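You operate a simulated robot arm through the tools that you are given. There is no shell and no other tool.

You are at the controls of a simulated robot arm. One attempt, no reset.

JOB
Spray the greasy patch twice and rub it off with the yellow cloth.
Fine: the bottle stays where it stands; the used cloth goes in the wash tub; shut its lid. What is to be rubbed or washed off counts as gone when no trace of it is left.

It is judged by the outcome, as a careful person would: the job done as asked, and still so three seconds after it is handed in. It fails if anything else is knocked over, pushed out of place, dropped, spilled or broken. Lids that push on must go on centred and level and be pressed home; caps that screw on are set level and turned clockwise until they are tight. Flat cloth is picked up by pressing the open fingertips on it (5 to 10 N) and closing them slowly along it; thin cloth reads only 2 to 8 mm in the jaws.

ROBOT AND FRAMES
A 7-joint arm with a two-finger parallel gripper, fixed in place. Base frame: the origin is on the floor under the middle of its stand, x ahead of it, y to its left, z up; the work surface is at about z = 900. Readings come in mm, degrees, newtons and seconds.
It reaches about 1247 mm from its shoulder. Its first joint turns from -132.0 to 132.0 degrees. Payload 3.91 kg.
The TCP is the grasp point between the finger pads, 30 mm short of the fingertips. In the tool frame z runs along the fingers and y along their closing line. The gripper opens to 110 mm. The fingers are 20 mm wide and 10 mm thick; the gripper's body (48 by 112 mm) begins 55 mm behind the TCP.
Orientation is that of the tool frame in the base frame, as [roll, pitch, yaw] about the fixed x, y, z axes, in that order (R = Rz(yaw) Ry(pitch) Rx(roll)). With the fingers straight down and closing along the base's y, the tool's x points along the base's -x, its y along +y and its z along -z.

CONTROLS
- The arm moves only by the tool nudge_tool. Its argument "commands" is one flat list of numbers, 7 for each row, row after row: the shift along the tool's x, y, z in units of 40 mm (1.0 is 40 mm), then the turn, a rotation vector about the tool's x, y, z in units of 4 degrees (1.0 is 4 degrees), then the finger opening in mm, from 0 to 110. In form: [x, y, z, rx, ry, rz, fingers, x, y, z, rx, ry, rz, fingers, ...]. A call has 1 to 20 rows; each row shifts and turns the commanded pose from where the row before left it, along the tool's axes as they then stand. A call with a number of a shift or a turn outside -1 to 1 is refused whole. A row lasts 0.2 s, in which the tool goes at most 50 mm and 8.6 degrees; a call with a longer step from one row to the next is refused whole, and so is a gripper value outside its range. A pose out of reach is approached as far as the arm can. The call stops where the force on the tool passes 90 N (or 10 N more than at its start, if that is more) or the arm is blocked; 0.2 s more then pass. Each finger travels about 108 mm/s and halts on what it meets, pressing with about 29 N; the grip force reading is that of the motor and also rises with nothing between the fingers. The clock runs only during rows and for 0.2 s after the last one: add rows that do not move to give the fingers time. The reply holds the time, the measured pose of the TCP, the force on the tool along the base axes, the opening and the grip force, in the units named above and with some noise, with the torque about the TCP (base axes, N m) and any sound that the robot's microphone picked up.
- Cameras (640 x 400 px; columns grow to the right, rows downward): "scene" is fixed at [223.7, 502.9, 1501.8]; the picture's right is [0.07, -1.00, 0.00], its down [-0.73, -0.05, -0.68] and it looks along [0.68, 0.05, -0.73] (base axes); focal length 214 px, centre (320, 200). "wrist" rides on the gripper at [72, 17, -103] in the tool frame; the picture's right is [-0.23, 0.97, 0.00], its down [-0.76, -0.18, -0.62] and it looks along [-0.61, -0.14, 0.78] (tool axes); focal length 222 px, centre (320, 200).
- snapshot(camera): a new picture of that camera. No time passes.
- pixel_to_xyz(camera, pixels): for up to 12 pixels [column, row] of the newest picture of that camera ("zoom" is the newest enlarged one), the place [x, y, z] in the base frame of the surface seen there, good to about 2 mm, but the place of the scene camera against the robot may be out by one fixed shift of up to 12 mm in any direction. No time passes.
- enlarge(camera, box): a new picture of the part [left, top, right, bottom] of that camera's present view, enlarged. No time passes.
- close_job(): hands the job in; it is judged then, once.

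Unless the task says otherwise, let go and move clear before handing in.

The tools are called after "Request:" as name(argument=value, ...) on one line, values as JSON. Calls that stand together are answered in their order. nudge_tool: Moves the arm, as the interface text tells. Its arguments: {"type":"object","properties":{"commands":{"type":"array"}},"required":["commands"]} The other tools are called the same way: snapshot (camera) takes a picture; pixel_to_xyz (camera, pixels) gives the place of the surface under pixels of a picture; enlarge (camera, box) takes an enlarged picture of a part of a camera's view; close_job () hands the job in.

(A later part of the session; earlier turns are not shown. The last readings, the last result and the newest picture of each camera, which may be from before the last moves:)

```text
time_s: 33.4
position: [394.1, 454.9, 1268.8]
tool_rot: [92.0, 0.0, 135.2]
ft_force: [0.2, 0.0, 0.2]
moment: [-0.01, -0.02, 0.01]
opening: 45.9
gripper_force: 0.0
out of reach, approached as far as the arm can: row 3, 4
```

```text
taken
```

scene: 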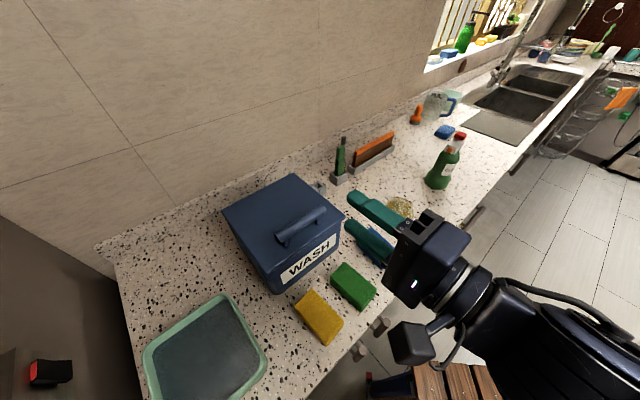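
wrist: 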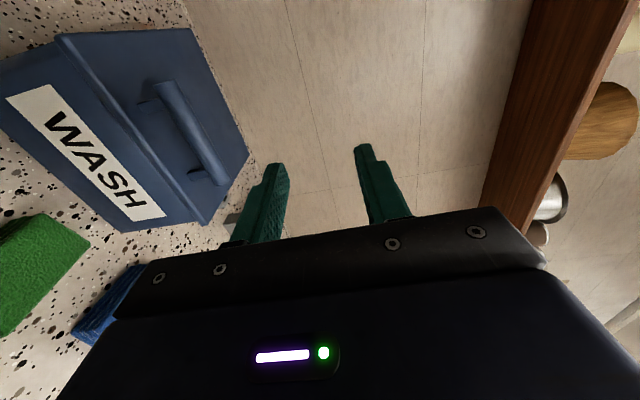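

The hand is now horizontal (roll 92) in front of the tub, at n≈600, z 1269. I'll lower it to the bar's height (z 1108), staying clear of the tub's front.

Request:
nudge_tool(commands=[0.055, -0.8, 0, 0, 0, 0, 46, 0, -0.8, 0, 0, 0, 0, 46, 0, -0.8, 0, 0, 0, 0, 46, 0, -0.8, 0, 0, 0, 0, 46, 0, -0.8, 0, 0, 0, 0, 46, 0, 0, 0, 0, 0, 0, 46])

Request:
snapshot(camera="wrist")

Request:
snapshot(camera="scene")

```text
time_s: 34.8
position: [388.2, 451.5, 1109.8]
tool_rot: [92.0, 0.1, 135.2]
ft_force: [0.3, 0.1, -0.4]
moment: [-0.02, 0.01, 0.01]
opening: 45.8
gripper_force: 0.0
```

```text
taken
```

wrist: 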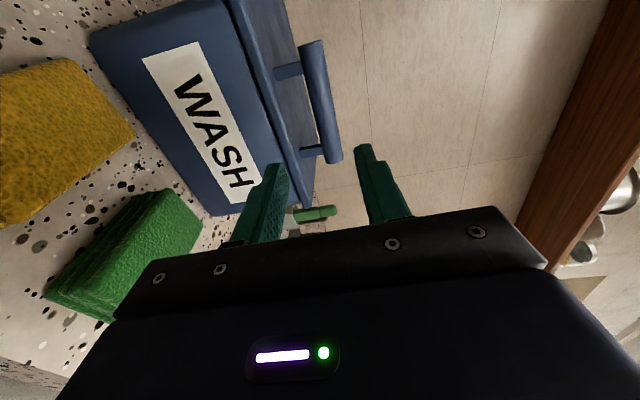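

```text
taken
```

scene: 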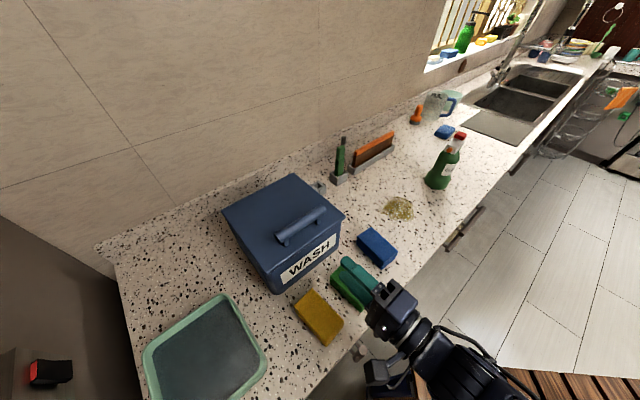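

The bar at wrist (318,100) lies between the open fingers' planes. I'll verify its height and distance before advancing.

Request:
pixel_to_xyz(camera="wrist", pixels=[[315, 100], [305, 60], [328, 140], [308, 100], [322, 100], [285, 72], [312, 152], [285, 120]])

Request:
enlarge(camera="wrist", box=[220, 20, 420, 220])

```text
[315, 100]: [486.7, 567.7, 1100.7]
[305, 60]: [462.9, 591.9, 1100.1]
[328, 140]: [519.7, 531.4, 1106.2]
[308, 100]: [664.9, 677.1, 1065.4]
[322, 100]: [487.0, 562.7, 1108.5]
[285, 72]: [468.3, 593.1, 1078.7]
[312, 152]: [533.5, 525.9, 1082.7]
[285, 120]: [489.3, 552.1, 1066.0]
```

```text
2.00 times, centred on (320, 120) of wrist
```

zoom: 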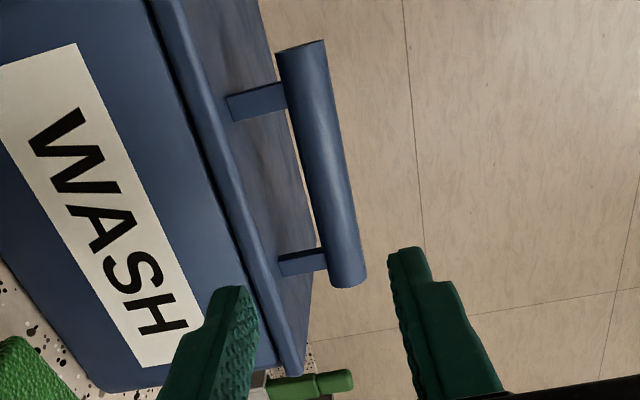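

The bar's front surface is at n≈742 and its axis at z≈1108, matching the plan with ~9 mm clearance between the lower finger and the lid. I'll advance straight in, then close gently.

Request:
nudge_tool(commands=[0, 0.03, 0.7, 0, 0, 0, 46, 0, 0.02, 0.7, 0, 0, 0, 46, 0, 0.02, 0.7, 0, 0, 0, 46, 0, 0.02, 0.7, 0, 0, 0, 46, 0, 0.01, 0.5, 0, 0, 0, 46, 0, 0, 0.3, 0, 0, 0, 46, 0, 0, 0.2, 0, 0, 0, 46, 0, 0, 0.2, 0, 0, 0, 46, 0, 0, 0, 0, 0, 0, 46])

Request:
snapshot(camera="wrist")

Request:
enlarge(camera="scene", box=[210, 145, 400, 325])

```text
time_s: 36.8
position: [501.8, 567.1, 1108.4]
tool_rot: [92.0, 0.0, 135.3]
ft_force: [-0.2, 0.6, 1.3]
moment: [0.01, -0.02, 0.01]
opening: 46.0
gripper_force: 0.1
```

```text
taken
```

wrist: 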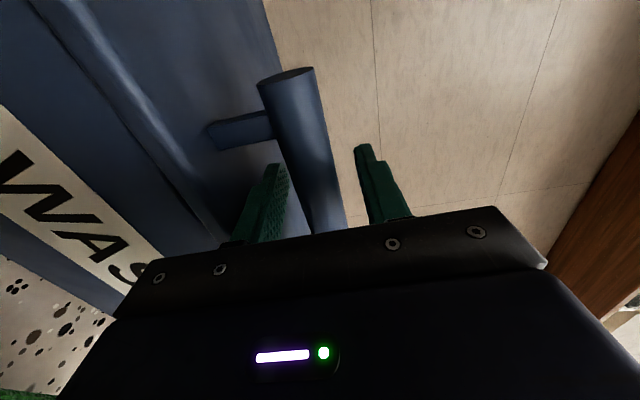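

```text
2.22 times, centred on (305, 235) of scene
```

zoom: 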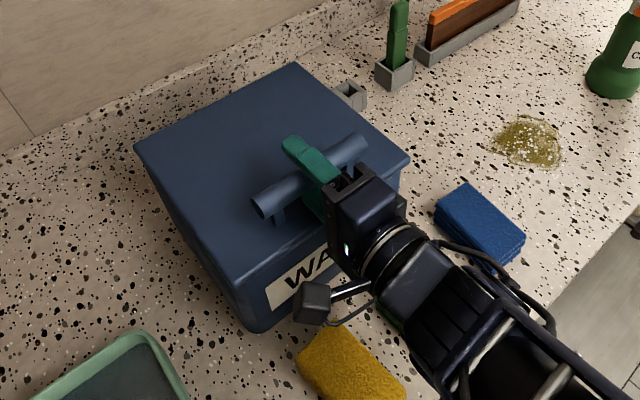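

The bar now sits squarely between the fingers (wrist (300,150)). I'll close on it.

Request:
nudge_tool(commands=[0, 0, 0, 0, 0, 0, 38, 0, 0, 0, 0, 0, 0, 30, 0, 0, 0, 0, 0, 0, 25, 0, 0, 0, 0, 0, 0, 22, 0, 0, 0, 0, 0, 0, 20, 0, 0, 0, 0, 0, 0, 20])

```text
time_s: 38.2
position: [501.0, 566.7, 1108.8]
tool_rot: [92.1, 0.1, 135.2]
ft_force: [0.1, 1.5, -0.4]
moment: [-0.03, 0.09, -0.02]
opening: 24.3
gripper_force: 44.8
```

Grip is firm at 24.3 mm. I'll raise the lid 8° about the hinge in 2° steps, with the hand turning along with it.

Request:
nudge_tool(commands=[0, 0.1657, 0.0407, 0.5, 0, 0, 20, 0, 0.1657, 0.0407, 0.5, 0, 0, 20, 0, 0.1657, 0.0407, 0.5, 0, 0, 20, 0, 0.1657, 0.0407, 0.5, 0, 0, 20, 0, 0, 0, 0, 0, 0, 20])

Request:
enlarge(camera="scene", box=[210, 145, 400, 325])

```text
time_s: 39.4
position: [508.1, 573.6, 1134.4]
tool_rot: [100.0, 0.0, 135.3]
ft_force: [-1.1, 5.3, -2.4]
moment: [0.09, 0.11, 0.13]
opening: 24.3
gripper_force: 45.2
```

```text
2.22 times, centred on (305, 235) of scene
```

zoom: 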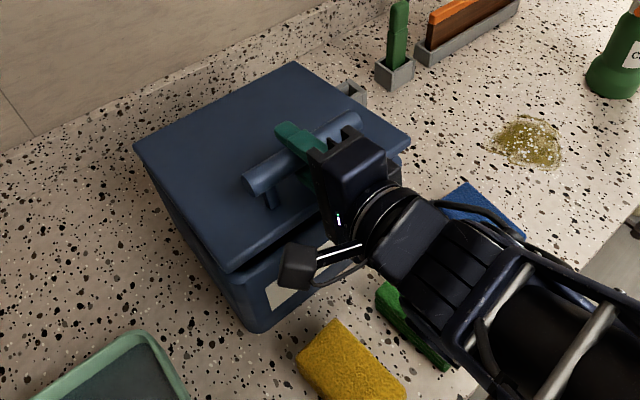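

The lid rises with only ~5 N on the tool, so the geometry is right. I'll continue by 18°.

Request:
nudge_tool(commands=[0, 0.2479, 0.0632, 0.75, 0, 0, 20, 0, 0.2479, 0.0632, 0.75, 0, 0, 20, 0, 0.2479, 0.0632, 0.75, 0, 0, 20, 0, 0.2479, 0.0632, 0.75, 0, 0, 20, 0, 0.2479, 0.0632, 0.75, 0, 0, 20, 0, 0.2479, 0.0632, 0.75, 0, 0, 20, 0, 0, 0, 0, 0, 0, 20])

```text
time_s: 41.0
position: [530.9, 594.0, 1185.8]
tool_rot: [118.0, 0.0, 135.3]
ft_force: [1.8, 0.3, 0.1]
moment: [0.35, 0.08, 0.19]
opening: 24.6
gripper_force: 45.1
```

Forces remain near zero at 26° open. I'll carry on another 24°.

Request:
nudge_tool(commands=[0, 0.2479, 0.0632, 0.75, 0, 0, 20, 0, 0.2479, 0.0632, 0.75, 0, 0, 20, 0, 0.2479, 0.0632, 0.75, 0, 0, 20, 0, 0.2479, 0.0632, 0.75, 0, 0, 20, 0, 0.2479, 0.0632, 0.75, 0, 0, 20, 0, 0.2479, 0.0632, 0.75, 0, 0, 20, 0, 0.2479, 0.0632, 0.75, 0, 0, 20, 0, 0.2479, 0.0632, 0.75, 0, 0, 20, 0, 0, 0, 0, 0, 0, 20])

Request:
snapshot(camera="scene")

```text
time_s: 43.0
position: [575.0, 639.4, 1236.8]
tool_rot: [141.9, 0.0, 135.2]
ft_force: [-8.0, -9.6, 26.1]
moment: [0.06, -0.08, -0.09]
opening: 24.6
gripper_force: 45.1
```

```text
taken
```

scene: 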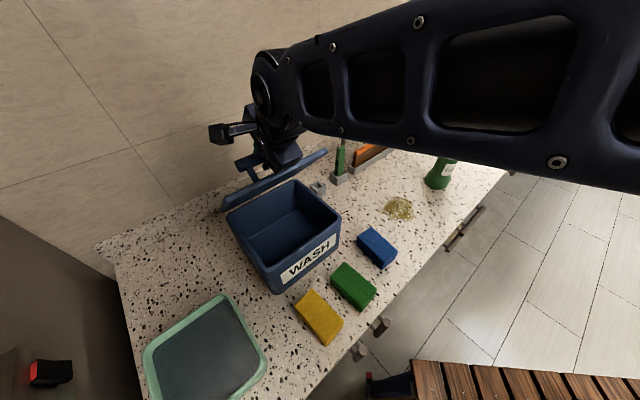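

The lid is ~50° open with a 29 N outward push along the radius, so my radius is a few mm short. I'll ease outward 3 mm and read the force again.

Request:
nudge_tool(commands=[0, 0.017, -0.073, 0, 0, 0, 20, 0, 0, 0, 0, 0, 0, 20])

Request:
enlarge(camera="scene", box=[200, 120, 360, 300])

```text
time_s: 43.6
position: [574.9, 639.4, 1237.0]
tool_rot: [142.1, 0.0, 135.2]
ft_force: [-0.2, -3.3, -1.8]
moment: [-0.52, -0.15, -0.65]
opening: 24.9
gripper_force: 45.1
```

```text
2.22 times, centred on (280, 210) of scene
```

zoom: 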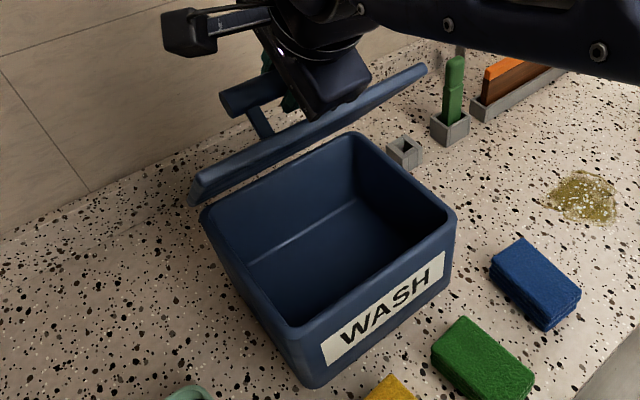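

The force dropped to ~3 N. I'll continue 18° with the refined hinge estimate (189.6 back, 47.4 below).

Request:
nudge_tool(commands=[0, 0.2487, 0.0598, 0.75, 0, 0, 20, 0, 0.2487, 0.0598, 0.75, 0, 0, 20, 0, 0.2487, 0.0598, 0.75, 0, 0, 20, 0, 0.2487, 0.0598, 0.75, 0, 0, 20, 0, 0.2487, 0.0598, 0.75, 0, 0, 20, 0, 0.2487, 0.0598, 0.75, 0, 0, 20, 0, 0, 0, 0, 0, 0, 20])

Request:
enlarge(camera="scene", box=[200, 80, 400, 300])

```text
time_s: 45.2
position: [616.2, 680.7, 1258.0]
tool_rot: [160.0, 0.0, 135.2]
ft_force: [1.7, -2.4, 14.2]
moment: [0.12, -0.25, -0.19]
opening: 24.5
gripper_force: 44.9
```

```text
1.82 times, centred on (300, 190) of scene
```

zoom: 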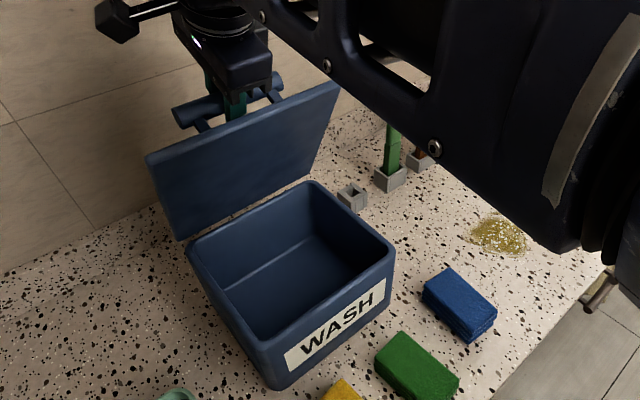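

The lid is at ~68° with about 14 N outward; I'll trim the inward component a little and go on to ~92°.

Request:
nudge_tool(commands=[0, 0.2487, 0.035, 0.75, 0, 0, 20, 0, 0.2487, 0.056, 0.75, 0, 0, 20, 0, 0.2487, 0.056, 0.75, 0, 0, 20, 0, 0.2487, 0.056, 0.75, 0, 0, 20, 0, 0.2487, 0.056, 0.75, 0, 0, 20, 0, 0.2487, 0.056, 0.75, 0, 0, 20, 0, 0.2487, 0.056, 0.75, 0, 0, 20, 0, 0.2487, 0.056, 0.75, 0, 0, 20, 0, 0, 0, 0, 0, 0, 20])

Request:
enlarge(camera="scene", box=[200, 80, 400, 300])

```text
time_s: 47.2
position: [662.4, 714.4, 1238.7]
tool_rot: [-175.7, 0.1, 135.3]
ft_force: [-7.3, 0.9, -16.9]
moment: [0.03, 0.25, -0.27]
opening: 24.7
gripper_force: 45.0
out of reach, approached as far as the arm can: row 7, 8
```

```text
1.82 times, centred on (300, 190) of scene
```

zoom: 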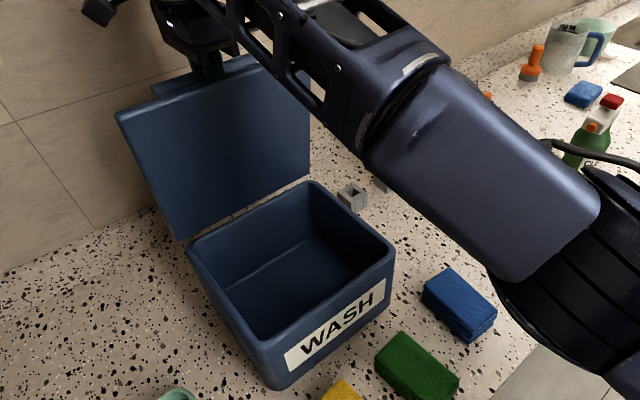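

The arm ran out of reach at ~85–90° with the hand pointing straight down; the TCP is short of the commanded arc. I'll look at the wrist view to see how the bar sits in the fingers before continuing.

Request:
snapshot(camera="wrist")

Request:
snapshot(camera="scene")

Request:
pixel_to_xyz(camera="scene", pixels=[[238, 145], [300, 150], [262, 207], [270, 150], [255, 190], [290, 170], [272, 112], [280, 110]])

```text
taken
```

wrist: 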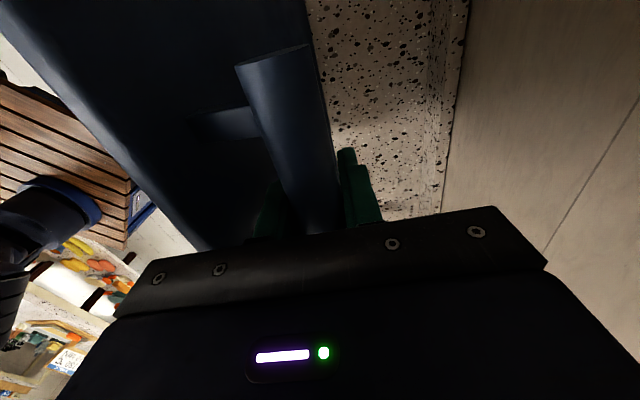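

```text
taken
```

scene: 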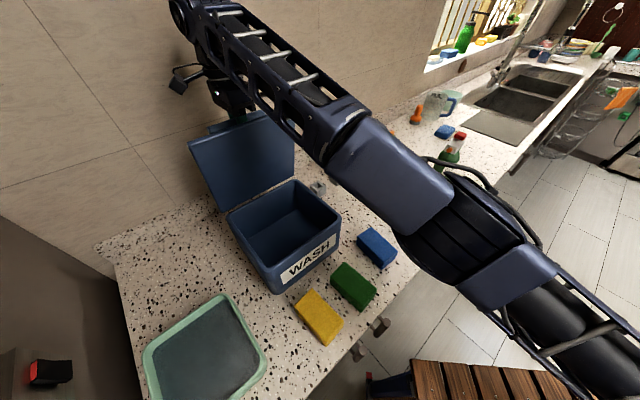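

```text
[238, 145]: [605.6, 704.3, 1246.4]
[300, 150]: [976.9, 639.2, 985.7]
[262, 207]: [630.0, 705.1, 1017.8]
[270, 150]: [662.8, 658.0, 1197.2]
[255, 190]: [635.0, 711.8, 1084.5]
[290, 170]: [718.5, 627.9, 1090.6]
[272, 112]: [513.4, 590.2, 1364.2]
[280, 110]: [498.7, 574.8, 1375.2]
```

The arm is fully stretched, with the bar ~16 mm deep in the fingers and the lid at about 85°. I'll loosen to 32 mm so the fingers just cage the bar, then tilt the hand outward around it to regain reach.

Request:
nudge_tool(commands=[0, 0, 0, 0, 0, 0, 28, 0, 0, 0, 0, 0, 0, 32, 0, 0, 0, 0, 0, 0, 32])

Request:
snapshot(camera="wrist")

Request:
enlarge(camera="scene", box=[160, 40, 360, 260])

```text
time_s: 48.0
position: [663.1, 713.7, 1241.7]
tool_rot: [-175.9, 0.1, 135.2]
ft_force: [-0.1, 0.6, -0.2]
moment: [0.0, -0.02, 0.01]
opening: 31.8
gripper_force: 0.0
```

```text
taken
```

wrist: 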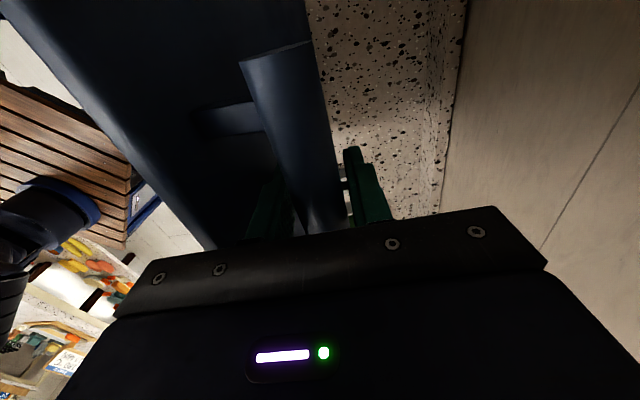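

```text
1.82 times, centred on (260, 150) of scene
```

zoom: 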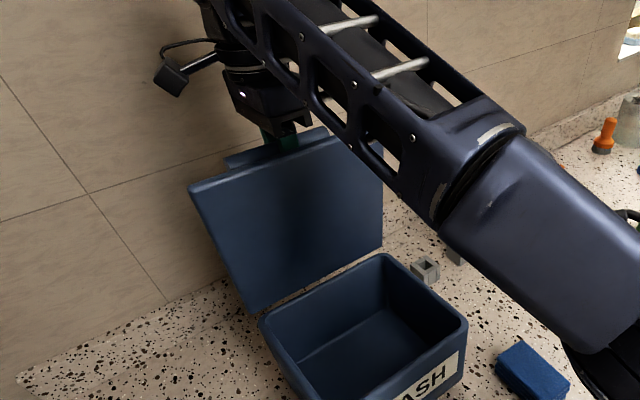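

The force fell to zero with the fingers loosely around the bar. I'll measure the bar's actual position from the wrist view.

Request:
pixel_to_xyz(camera="wrist", pixels=[[275, 60], [255, 70], [300, 60], [290, 120], [270, 120], [320, 150], [300, 190], [230, 110], [200, 60], [100, 80], [190, 200], [150, 120]])

Request:
enlarge(camera="wrist", box=[150, 20, 420, 260])

```text
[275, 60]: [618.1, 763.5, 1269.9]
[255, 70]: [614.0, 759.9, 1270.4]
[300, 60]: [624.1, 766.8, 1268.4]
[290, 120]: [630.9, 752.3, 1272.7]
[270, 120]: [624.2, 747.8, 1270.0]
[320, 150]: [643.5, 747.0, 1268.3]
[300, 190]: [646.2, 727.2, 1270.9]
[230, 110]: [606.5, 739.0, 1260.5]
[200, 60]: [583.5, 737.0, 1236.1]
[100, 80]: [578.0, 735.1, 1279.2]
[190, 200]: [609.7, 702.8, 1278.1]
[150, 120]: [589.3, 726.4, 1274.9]
```

```text
1.67 times, centred on (285, 140) of wrist
```

zoom: 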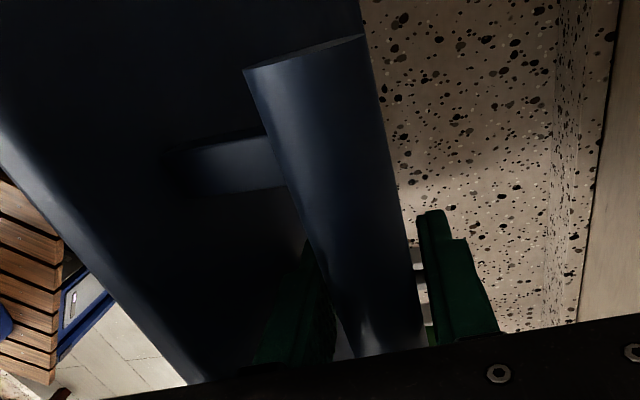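

The bar axis is at n≈975, z≈1259 (about 17 mm deep in the fingers) and the lid is at ~85°. I'll tilt the hand 20° around the bar while sliding up 15 mm, keeping it caged.

Request:
nudge_tool(commands=[0, 0.0305, -0.03, -1, 0, 0, 32, 0, 0.025, -0.075, -1, 0, 0, 32, 0, 0.02, -0.075, -1, 0, 0, 32, 0, 0.015, -0.075, -1, 0, 0, 32, 0, 0.01, -0.075, -1, 0, 0, 32, 0, 0, 0, 0, 0, 0, 32])

Request:
snapshot(camera="wrist")

Request:
enlarge(camera="scene", box=[160, 40, 360, 260])

```text
time_s: 49.4
position: [664.3, 715.5, 1255.4]
tool_rot: [163.9, -0.1, 135.3]
ft_force: [0.1, 0.3, 0.9]
moment: [-0.03, 0.02, 0.02]
opening: 32.0
gripper_force: 0.0
```

```text
taken
```

wrist: 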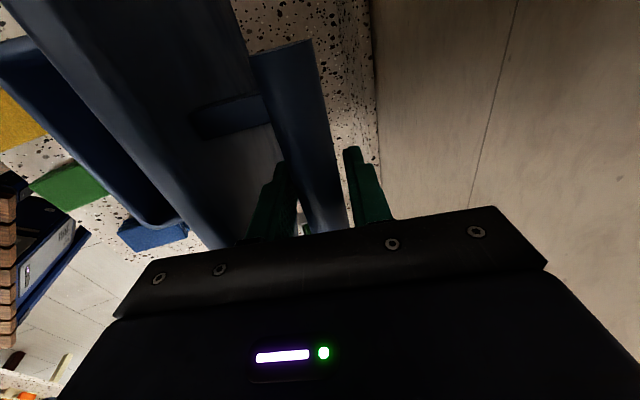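

```text
1.82 times, centred on (260, 150) of scene
```

zoom: 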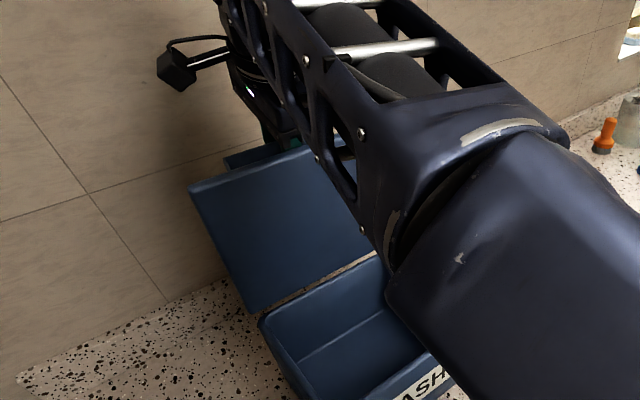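

The lid stays put with almost no load, and the hand now has slack (roll 164). I'll push the caged bar rearward along its arc by ~34 mm to bring the lid past vertical.

Request:
nudge_tool(commands=[0, 0.2, 0.07, 0, 0, 0, 32, 0, 0.2, 0.07, 0, 0, 0, 32, 0, 0.2, 0.08, 0, 0, 0, 32, 0, 0.2, 0.09, 0, 0, 0, 32, 0, 0, 0, 0, 0, 0, 32])

Request:
snapshot(camera="wrist")

Request:
enlarge(camera="scene", box=[160, 40, 360, 260])

```text
time_s: 50.6
position: [689.1, 741.3, 1251.2]
tool_rot: [164.0, -0.1, 135.1]
ft_force: [0.2, -0.7, -0.2]
moment: [-0.01, 0.02, 0.04]
opening: 31.9
gripper_force: 0.1
```

```text
taken
```

wrist: 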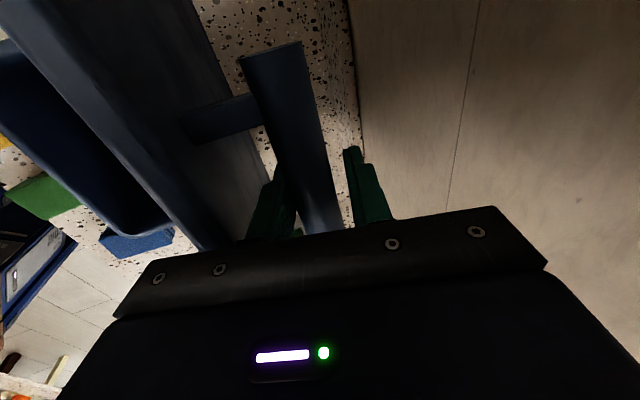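

```text
1.82 times, centred on (260, 150) of scene
```

zoom: 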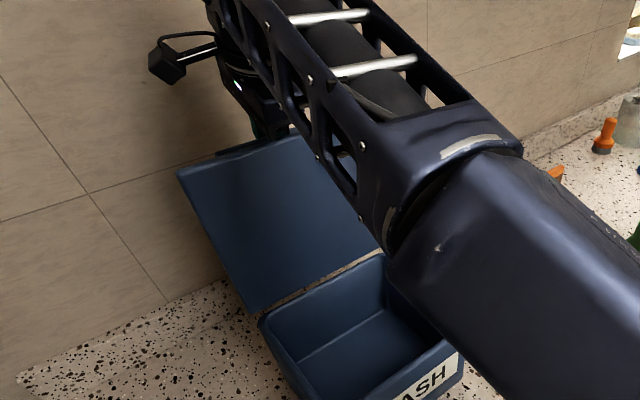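

The lid moved back further with negligible force (TCP n≈1011). I'll measure the bar and the lid edge to get its angle.

Request:
pixel_to_xyz(camera="wrist", pixels=[[280, 60], [260, 60], [298, 60], [290, 120], [272, 120], [312, 120], [300, 180], [170, 150], [110, 70], [180, 180], [70, 90], [150, 220]])

Request:
enlarge(camera="wrist", box=[150, 20, 420, 260])

```text
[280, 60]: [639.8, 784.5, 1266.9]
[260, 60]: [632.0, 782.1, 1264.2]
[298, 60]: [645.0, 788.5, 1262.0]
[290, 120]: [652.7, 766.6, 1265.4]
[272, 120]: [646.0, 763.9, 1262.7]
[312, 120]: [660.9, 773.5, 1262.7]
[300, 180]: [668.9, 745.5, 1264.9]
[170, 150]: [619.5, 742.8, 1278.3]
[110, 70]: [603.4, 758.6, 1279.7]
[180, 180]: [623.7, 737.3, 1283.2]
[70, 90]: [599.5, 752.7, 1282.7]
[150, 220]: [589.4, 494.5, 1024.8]
```

```text
1.67 times, centred on (285, 140) of wrist
```

zoom: 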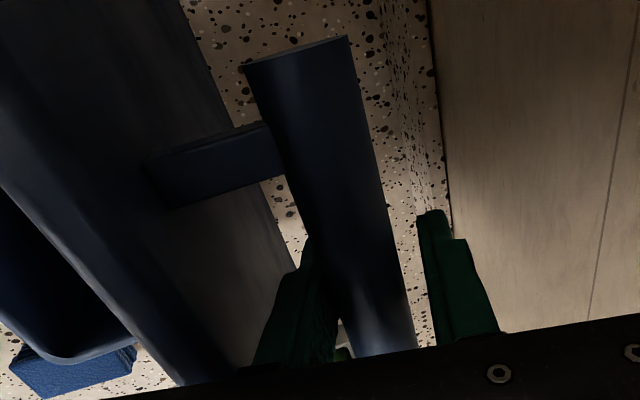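

The bar axis is now at n≈1005, z≈1254, so the lid is at ~93.5°, just past vertical. I'll push it another ~8° so it rests safely open.

Request:
nudge_tool(commands=[0, 0.18, 0.07, 0, 0, 0, 32, 0, 0.18, 0.08, 0, 0, 0, 32, 0, 0.18, 0.09, 0, 0, 0, 32, 0, 0, 0, 0, 0, 0, 32])

Request:
snapshot(camera="wrist")

Request:
enlarge(camera="scene", box=[160, 40, 360, 260])

```text
time_s: 51.6
position: [705.1, 756.6, 1250.7]
tool_rot: [164.0, 0.0, 135.2]
ft_force: [-13.2, -14.7, 1.5]
moment: [-0.12, 0.09, -0.09]
opening: 40.9
gripper_force: 8.9
```

```text
taken
```

wrist: 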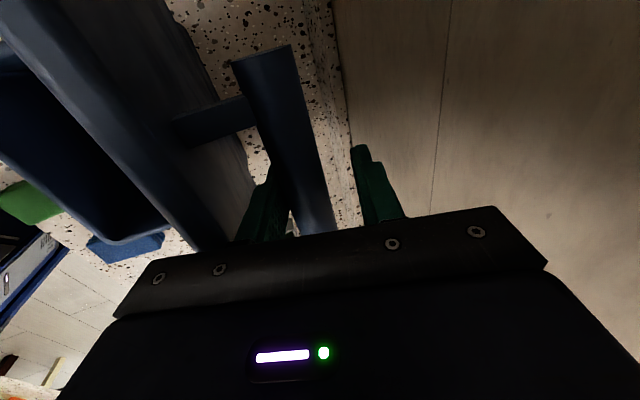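

```text
1.82 times, centred on (260, 150) of scene
```

zoom: 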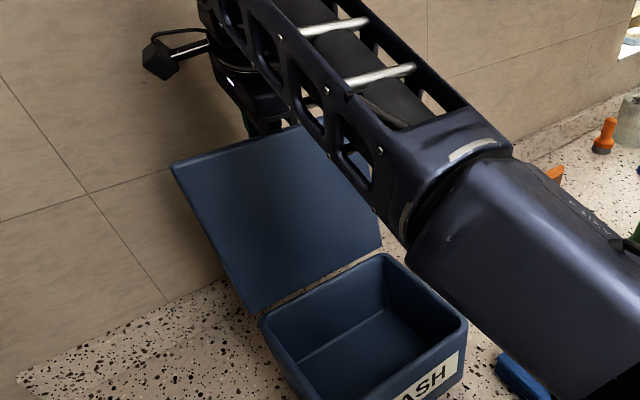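

I hit the hinge's stop (−20 N along n, fingers forced to 41 mm), so the lid is at its fully-open stop of ~97°. I'll back off ~10 mm, straighten the hand 6° and see whether the lid stays.

Request:
nudge_tool(commands=[0, -0.12, 0, 0, 0, 0, 34, 0, -0.12, 0, 0.5, 0, 0, 34, 0, 0, 0, 0.5, 0, 0, 34, 0, 0, 0, 0.5, 0, 0, 34, 0, 0, 0, 0, 0, 0, 34])

Request:
snapshot(camera="wrist")

Request:
enlarge(camera="scene", box=[160, 40, 360, 260])

```text
time_s: 52.8
position: [698.6, 748.0, 1246.8]
tool_rot: [169.9, 0.0, 135.3]
ft_force: [0.9, 0.1, 0.8]
moment: [-0.02, 0.02, 0.02]
opening: 33.8
gripper_force: 0.0
```

```text
taken
```

wrist: 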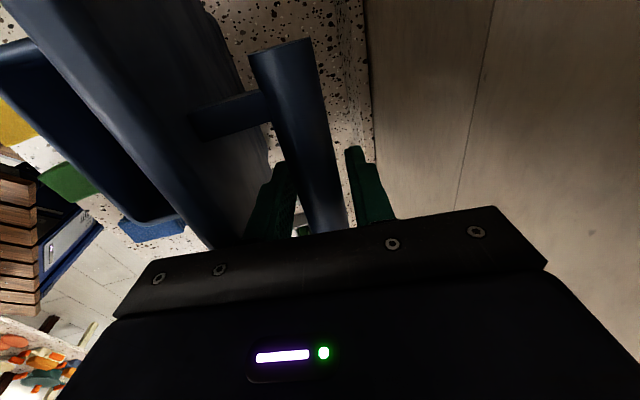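

```text
1.82 times, centred on (260, 150) of scene
```

zoom: 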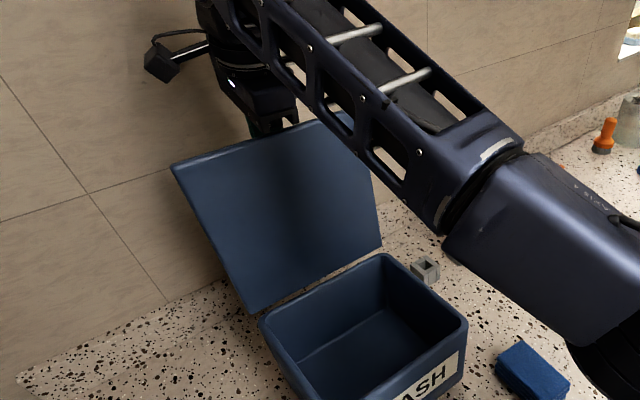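

The lid stays at its stop with no force and the bar is centred between the fingers. I'll check clearances, then withdraw.

Request:
pixel_to_xyz(camera="wrist", pixels=[[275, 100], [300, 100], [318, 100], [325, 170], [300, 170], [160, 120], [190, 190], [120, 60], [230, 180], [240, 120]])

Request:
enlarge(camera="wrist", box=[150, 20, 420, 260])

```text
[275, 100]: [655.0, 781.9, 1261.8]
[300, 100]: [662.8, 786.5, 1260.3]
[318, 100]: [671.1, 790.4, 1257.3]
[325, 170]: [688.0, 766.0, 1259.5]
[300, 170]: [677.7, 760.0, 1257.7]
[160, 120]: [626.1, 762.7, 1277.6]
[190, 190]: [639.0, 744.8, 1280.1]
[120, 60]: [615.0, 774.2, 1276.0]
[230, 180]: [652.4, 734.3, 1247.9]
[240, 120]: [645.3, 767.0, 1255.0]
```

```text
1.67 times, centred on (285, 140) of wrist
```

zoom: 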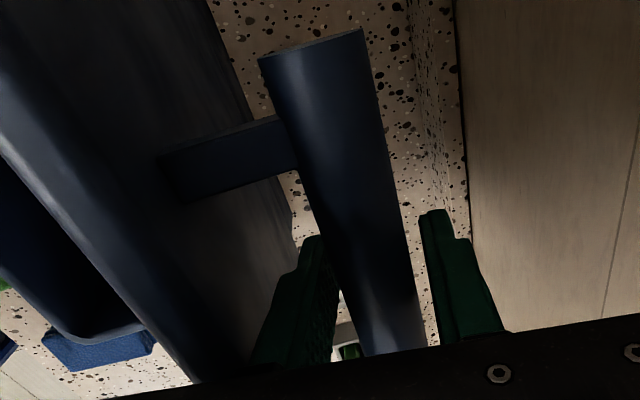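

The bar (n≈1024) is centred and the lid edge clears the near finger by ~10 mm; the lid stands at ~99°. I'll slide the fingers out along their axis in 10 mm steps with a slight tilt to stay in reach.

Request:
nudge_tool(commands=[0, 0, -0.25, -0.25, 0, 0, 36, 0, -0.0035, -0.25, -0.25, 0, 0, 36, 0, -0.008, -0.25, -0.25, 0, 0, 36, 0, 0, 0, 0, 0, 0, 36])

Request:
snapshot(camera="wrist")

```text
time_s: 53.8
position: [694.9, 745.5, 1274.5]
tool_rot: [167.0, 0.0, 135.2]
ft_force: [-0.4, -0.1, 0.4]
moment: [0.01, -0.01, 0.01]
opening: 35.9
gripper_force: 0.0
```

```text
taken
```

wrist: 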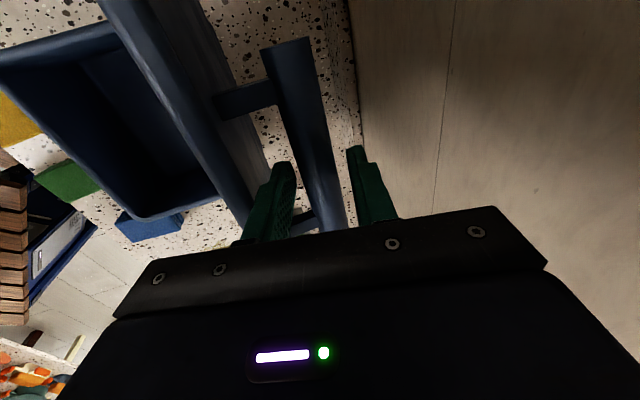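

No contact forces, and the reach held (z 1274.5). I'll continue withdrawing another ~50 mm.

Request:
nudge_tool(commands=[0, -0.01, -0.25, -0.25, 0, 0, 36, 0, -0.01, -0.3, -0.25, 0, 0, 36, 0, 0, -0.4, -0.5, 0, 0, 36, 0, 0, -0.4, -0.5, 0, 0, 36, 0, 0, 0, 0, 0, 0, 36])

Request:
snapshot(camera="wrist")

Request:
snapshot(camera="scene")

```text
time_s: 55.0
position: [685.2, 735.5, 1328.5]
tool_rot: [161.0, 0.0, 135.3]
ft_force: [-0.6, 0.1, 0.1]
moment: [0.0, 0.04, 0.01]
opening: 36.0
gripper_force: 0.1
```

```text
taken
```

wrist: 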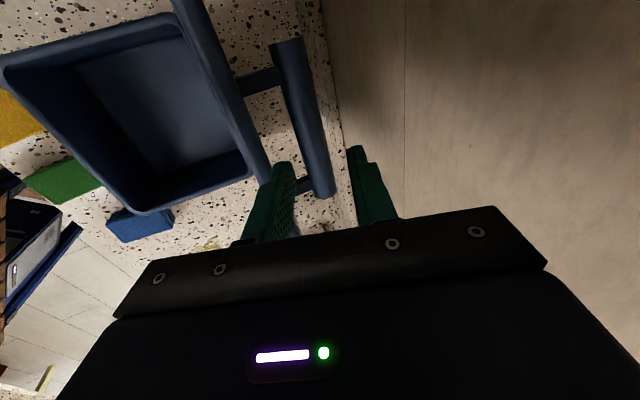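

```text
taken
```

scene: 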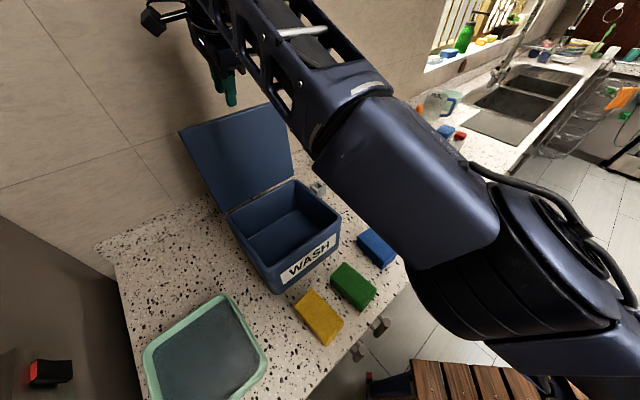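

The fingers are clear and the lid stands open by itself at its stop. I'll move back toward the robot above the tub, then straighten and turn the hand for the yellow cloth.

Request:
nudge_tool(commands=[0, -0.3, -0.6, 0, 0, 0, 36, 0, -0.856, -0.394, 0, 0, 0, 36, 0, -0.856, -0.394, 0, 0, 0, 36, 0, -0.856, -0.394, 0, 0, 0, 36, 0, -0.856, -0.394, 0, 0, 0, 36, 0, -0.856, -0.394, 0, 0, 0, 36, 0, -0.856, -0.394, 0, 0, 0, 36, 0, -0.856, -0.394, 0, 0, 0, 50, 0, -0.856, -0.394, 0, 0, 0, 60, 0, -0.856, -0.394, 0, 0, 0, 70, 0, 0, 0, 1, 0, 0, 90, 0, 0, 0, 1, 0, 0, 90, 0, 0, 0, 1, 0, 0, 90, 0, 0, 0, 1, 0, 0, 90, 0, 0, 0, 0.75, 0, 0, 90, 0, 0, 0, 0, 0, 0, 90])

Request:
snapshot(camera="scene")

Request:
snapshot(camera="wrist")

```text
time_s: 58.4
position: [434.1, 481.3, 1381.2]
tool_rot: [179.9, 0.0, 135.3]
ft_force: [-0.3, 0.2, -1.3]
moment: [-0.01, 0.02, 0.03]
opening: 90.1
gripper_force: 0.1
```

```text
taken
```

scene: 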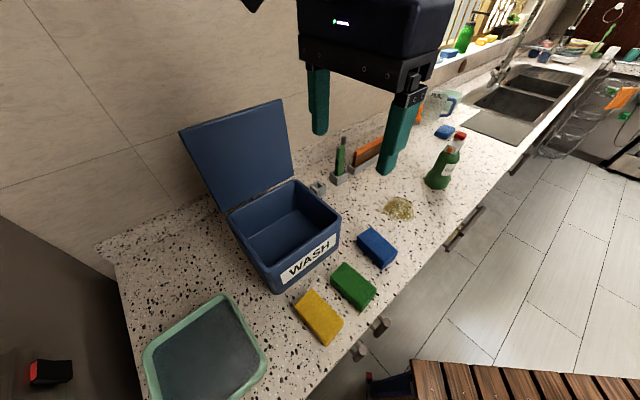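

```text
taken
```

wrist: 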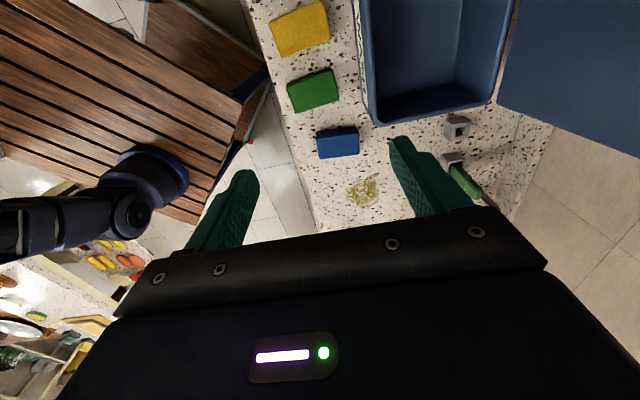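

The tub stands open and everything else is in place. I'll turn the hand 95° so it can close across the cloth's short side with the camera away from the tub.

Request:
nudge_tool(commands=[0, 0, 0, 0, 0, -1, 90, 0, 0, 0, 0, 0, -1, 90, 0, 0, 0, 0, 0, -1, 90, 0, 0, 0, 0, 0, -1, 90, 0, 0, 0, 0, 0, -1, 90, 0, 0, 0, 0, 0, -1, 90, 0, 0, 0, 0, 0, -1, 90, 0, 0, 0, 0, 0, -1, 90, 0, 0, 0, 0, 0, -1, 90, 0, 0, 0, 0, 0, -1, 90, 0, 0, 0, 0, 0, -1, 90, 0, 0, 0, 0, 0, -1, 90, 0, 0, 0, 0, 0, -1, 90, 0, 0, 0, 0, 0, -1, 90, 0, 0, 0, 0, 0, -1, 90, 0, 0, 0, 0, 0, -1, 90, 0, 0, 0, 0, 0, -1, 90, 0, 0, 0, 0, 0, -1, 90, 0, 0, 0, 0, 0, -1, 90, 0, 0, 0, 0, 0, -1, 90])

Request:
snapshot(camera="wrist")

```text
time_s: 62.6
position: [432.9, 481.7, 1381.6]
tool_rot: [-180.0, 0.0, -144.7]
ft_force: [0.0, 0.2, 0.4]
moment: [0.0, 0.01, 0.0]
opening: 89.9
gripper_force: 0.0
```

```text
taken
```

wrist: 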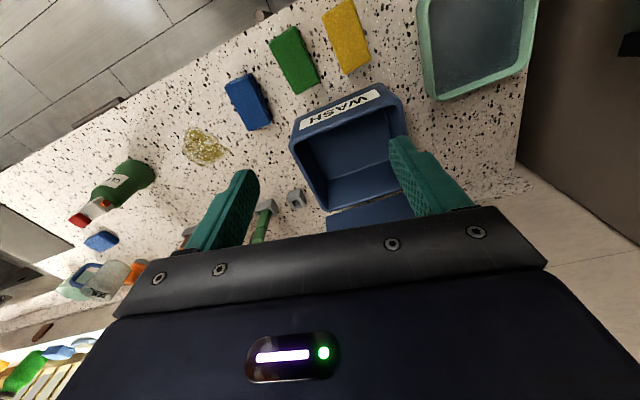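

The wrist view shows the yellow cloth at (346,36) and the tray's green rim to its right at (430,60). I'll measure cloth corners here.

Request:
enlarge(camera="wrist", box=[260, 0, 450, 110])

Request:
pixel_to_xyz(camera="wrist", pixels=[[324, 14], [350, 4], [368, 52], [345, 70], [346, 36], [292, 60], [316, 78], [298, 30], [272, 42], [438, 95], [420, 10], [346, 100]])

```text
3.37 times, centred on (355, 55) of wrist
```

zoom: 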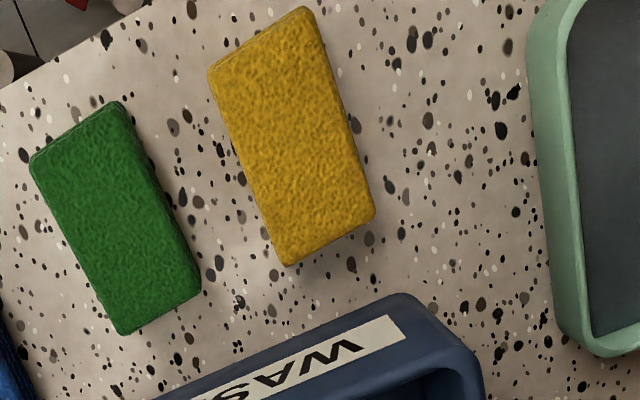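

```text
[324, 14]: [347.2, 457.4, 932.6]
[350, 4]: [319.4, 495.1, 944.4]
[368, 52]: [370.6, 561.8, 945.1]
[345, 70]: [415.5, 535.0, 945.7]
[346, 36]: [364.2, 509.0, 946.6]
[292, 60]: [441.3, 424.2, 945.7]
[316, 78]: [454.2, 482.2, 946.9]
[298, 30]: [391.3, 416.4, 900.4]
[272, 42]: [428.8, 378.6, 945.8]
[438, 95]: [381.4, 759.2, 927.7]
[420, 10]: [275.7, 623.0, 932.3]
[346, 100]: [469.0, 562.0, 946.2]
```

I'll refine the corners from this enlarged view.

Request:
pixel_to_xyz(camera="zoom", pixels=[[300, 16], [222, 82], [288, 250], [364, 212], [262, 45], [325, 232], [255, 165], [332, 115], [290, 135], [195, 275], [185, 240], [120, 110]])

```text
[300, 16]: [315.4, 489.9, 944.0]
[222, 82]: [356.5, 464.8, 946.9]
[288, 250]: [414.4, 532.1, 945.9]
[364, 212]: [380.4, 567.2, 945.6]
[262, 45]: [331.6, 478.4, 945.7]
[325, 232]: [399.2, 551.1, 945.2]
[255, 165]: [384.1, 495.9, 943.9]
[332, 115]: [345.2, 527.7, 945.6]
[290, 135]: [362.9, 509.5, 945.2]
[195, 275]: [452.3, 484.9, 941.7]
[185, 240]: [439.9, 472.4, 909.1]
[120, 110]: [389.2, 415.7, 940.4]
```

The cloth is ~54 mm wide, centred at about (365.5,512.5) with its long axis at 49.6° and top at z 946. I'll finish the turn to 230°, centre over it and descend to z≈1050 for a check.

Request:
nudge_tool(commands=[0, 0, 0, 0, 0, -0.92, 80, 0, 0, 0, 0, 0, -0.92, 80, 0, 0, 0, 0, 0, -0.92, 80, 0, 0, 0, 0, 0, -0.915, 80, 0.246, 0.8925, 0, 0, 0, 0, 80, 0.246, 0.8925, 0, 0, 0, 0, 80, 0, 0, 0.95, 0, 0, 0, 80, 0, 0, 0.95, 0, 0, 0, 80, 0, 0, 0.95, 0, 0, 0, 80, 0, 0, 0.95, 0, 0, 0, 80, 0, 0, 0.95, 0, 0, 0, 80, 0, 0, 0.95, 0, 0, 0, 80, 0, 0, 0.95, 0, 0, 0, 80, 0, 0, 0.95, 0, 0, 0, 80, 0, 0, 0.6, 0, 0, 0, 80, 0, 0, 0, 0, 0, 0, 80])

Request:
snapshot(camera="wrist")

Request:
snapshot(camera="scene")

```text
time_s: 66.0
position: [367.1, 513.8, 1053.4]
tool_rot: [180.0, 0.0, -130.1]
ft_force: [-0.8, -0.2, -0.3]
moment: [0.02, 0.0, -0.03]
opening: 80.2
gripper_force: 0.1
```

```text
taken
```

wrist: 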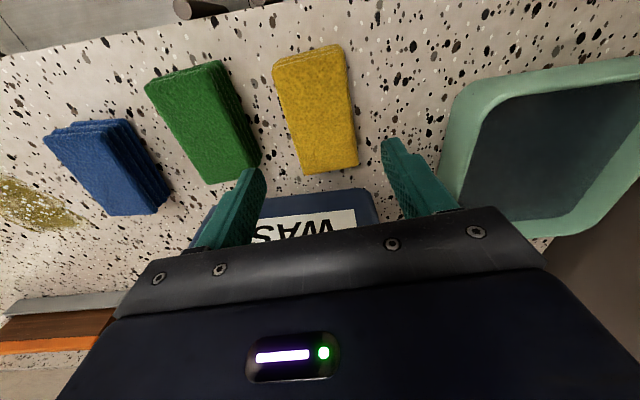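

```text
taken
```

scene: 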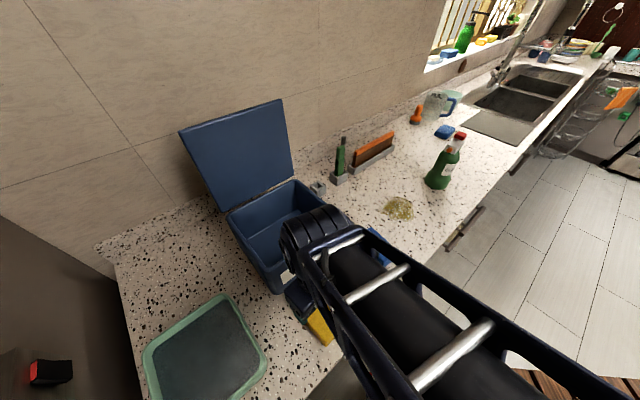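

The cloth lies centred between the open fingers. I'll check the exact edges plus the neighbours' clearances.

Request:
pixel_to_xyz(camera="wrist", pixels=[[287, 110], [350, 105], [318, 110], [276, 65], [340, 50], [304, 168], [355, 160], [460, 105], [445, 165], [258, 160], [235, 100], [330, 170]])

```text
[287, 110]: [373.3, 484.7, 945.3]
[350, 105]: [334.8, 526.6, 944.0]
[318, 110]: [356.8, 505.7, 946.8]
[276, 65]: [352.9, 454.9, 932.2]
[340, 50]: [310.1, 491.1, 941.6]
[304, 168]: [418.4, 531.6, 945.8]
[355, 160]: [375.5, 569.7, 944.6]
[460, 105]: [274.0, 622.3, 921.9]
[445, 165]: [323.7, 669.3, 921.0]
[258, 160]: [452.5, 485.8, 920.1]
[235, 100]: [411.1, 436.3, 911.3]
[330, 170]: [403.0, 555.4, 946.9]
```

The cloth is centred to within 1 mm across the jaws and clear of tray and green cloth. I'll descend so the fingertips stop ~19 mm above the counter and close slowly on it.

Request:
nudge_tool(commands=[0.08, 0.02, 0.8, 0, 0, 0, 80, 0, 0, 0.8, 0, 0, 0, 80, 0, 0, 0.6, 0, 0, 0, 80, 0, 0, 0.4, 0, 0, 0, 80, 0, 0, 0, 0, 0, 0, 80, 0, 0, 0, 0, 0, 0, 70, 0, 0, 0, 0, 0, 0, 62, 0, 0, 0, 0, 0, 0, 56, 0, 0, 0, 0, 0, 0, 52, 0, 0, 0, 0, 0, 0, 48, 0, 0, 0, 0, 0, 0, 44, 0, 0, 0, 0, 0, 0, 40, 0, 0, 0, 0, 0, 0, 40])

Request:
snapshot(camera="wrist")

```text
time_s: 68.8
position: [363.9, 511.4, 949.4]
tool_rot: [-179.9, 0.0, -130.0]
ft_force: [0.1, -0.9, -0.6]
moment: [-0.01, 0.0, 0.0]
opening: 63.4
gripper_force: 28.8
```

```text
taken
```

wrist: 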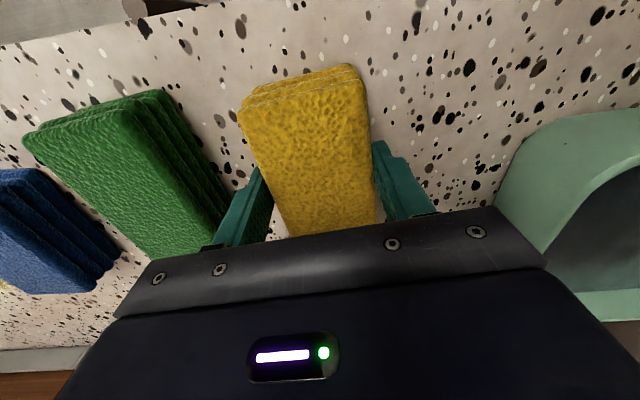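

The jaws stopped on the cloth at 63 mm with 29 N. I'll lift it straight up and check that it comes along.

Request:
nudge_tool(commands=[0, 0, -0.2, 0, 0, 0, 40, 0, 0, -0.4, 0, 0, 0, 40, 0, 0, -0.7, 0, 0, 0, 40, 0, 0, -0.9, 0, 0, 0, 40, 0, 0, -0.9, 0, 0, 0, 40, 0, 0, -0.9, 0, 0, 0, 40, 0, 0, 0, 0, 0, 0, 40])

Request:
snapshot(camera="wrist")

Request:
snapshot(camera="scene")

```text
time_s: 70.4
position: [364.5, 511.6, 1108.4]
tool_rot: [-180.0, 0.0, -130.1]
ft_force: [1.1, 0.1, -0.3]
moment: [0.01, 0.04, 0.0]
opening: 63.6
gripper_force: 28.9
```

```text
taken
```

wrist: 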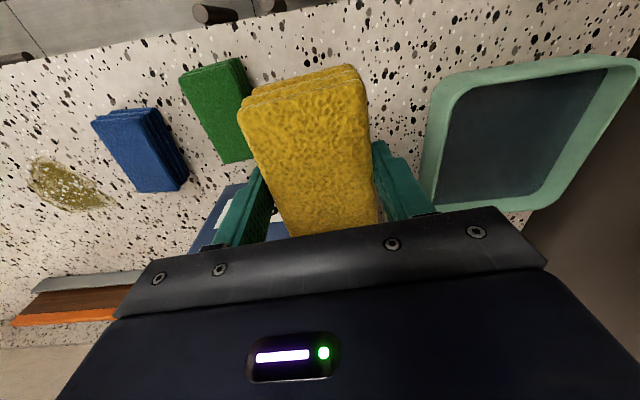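

```text
taken
```

scene: 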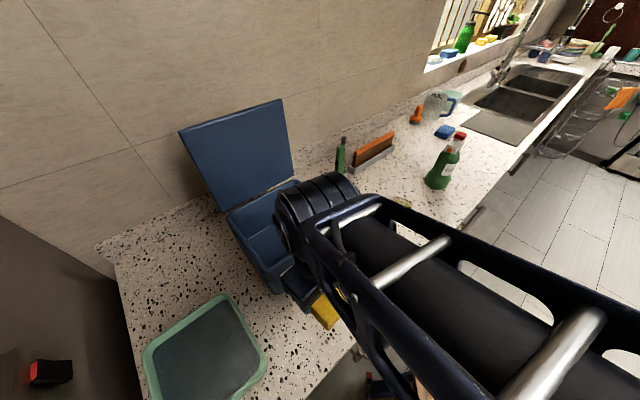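

The cloth came up cleanly. Before moving, I'll map the grease patch's extent from this view.

Request:
enlarge(camera="wrist", box=[0, 130, 140, 230])

Request:
pixel_to_xyz(camera="wrist", pixels=[[27, 162], [30, 200], [60, 210], [100, 208], [116, 205], [95, 180], [65, 162], [40, 155], [70, 185], [80, 212]])

```text
4.00 times, centred on (70, 180) of wrist
```

zoom: 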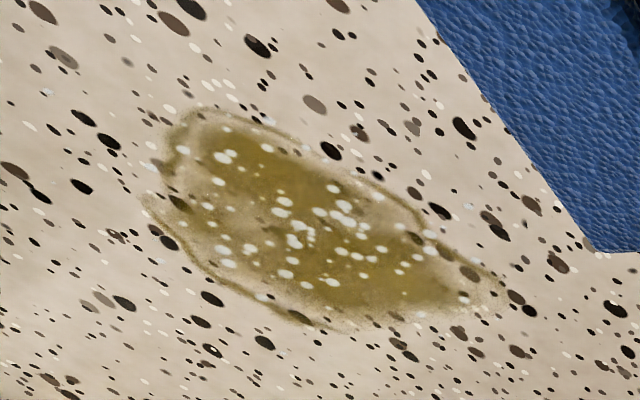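

```text
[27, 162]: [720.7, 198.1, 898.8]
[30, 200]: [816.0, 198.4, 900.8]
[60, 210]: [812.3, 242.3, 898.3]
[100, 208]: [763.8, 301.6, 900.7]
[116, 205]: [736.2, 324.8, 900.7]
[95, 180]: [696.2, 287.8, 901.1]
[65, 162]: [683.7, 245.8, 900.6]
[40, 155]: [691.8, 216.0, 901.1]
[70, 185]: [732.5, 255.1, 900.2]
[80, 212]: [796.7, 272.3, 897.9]
```

I'll read the outline of the stain precisely from this zoom.

Request:
pixel_to_xyz(camera="zoom", pixels=[[145, 205], [165, 130], [205, 106], [265, 123], [345, 155], [425, 215], [505, 285], [445, 312], [345, 330], [270, 303], [200, 262], [290, 230]])

```text
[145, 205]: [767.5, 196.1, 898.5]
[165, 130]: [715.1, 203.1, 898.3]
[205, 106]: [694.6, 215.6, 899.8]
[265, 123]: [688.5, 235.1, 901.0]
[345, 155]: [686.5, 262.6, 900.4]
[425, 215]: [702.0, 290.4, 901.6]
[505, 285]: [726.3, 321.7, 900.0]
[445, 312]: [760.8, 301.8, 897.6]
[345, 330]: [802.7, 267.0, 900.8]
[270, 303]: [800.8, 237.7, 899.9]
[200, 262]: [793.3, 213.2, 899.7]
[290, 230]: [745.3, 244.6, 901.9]
```

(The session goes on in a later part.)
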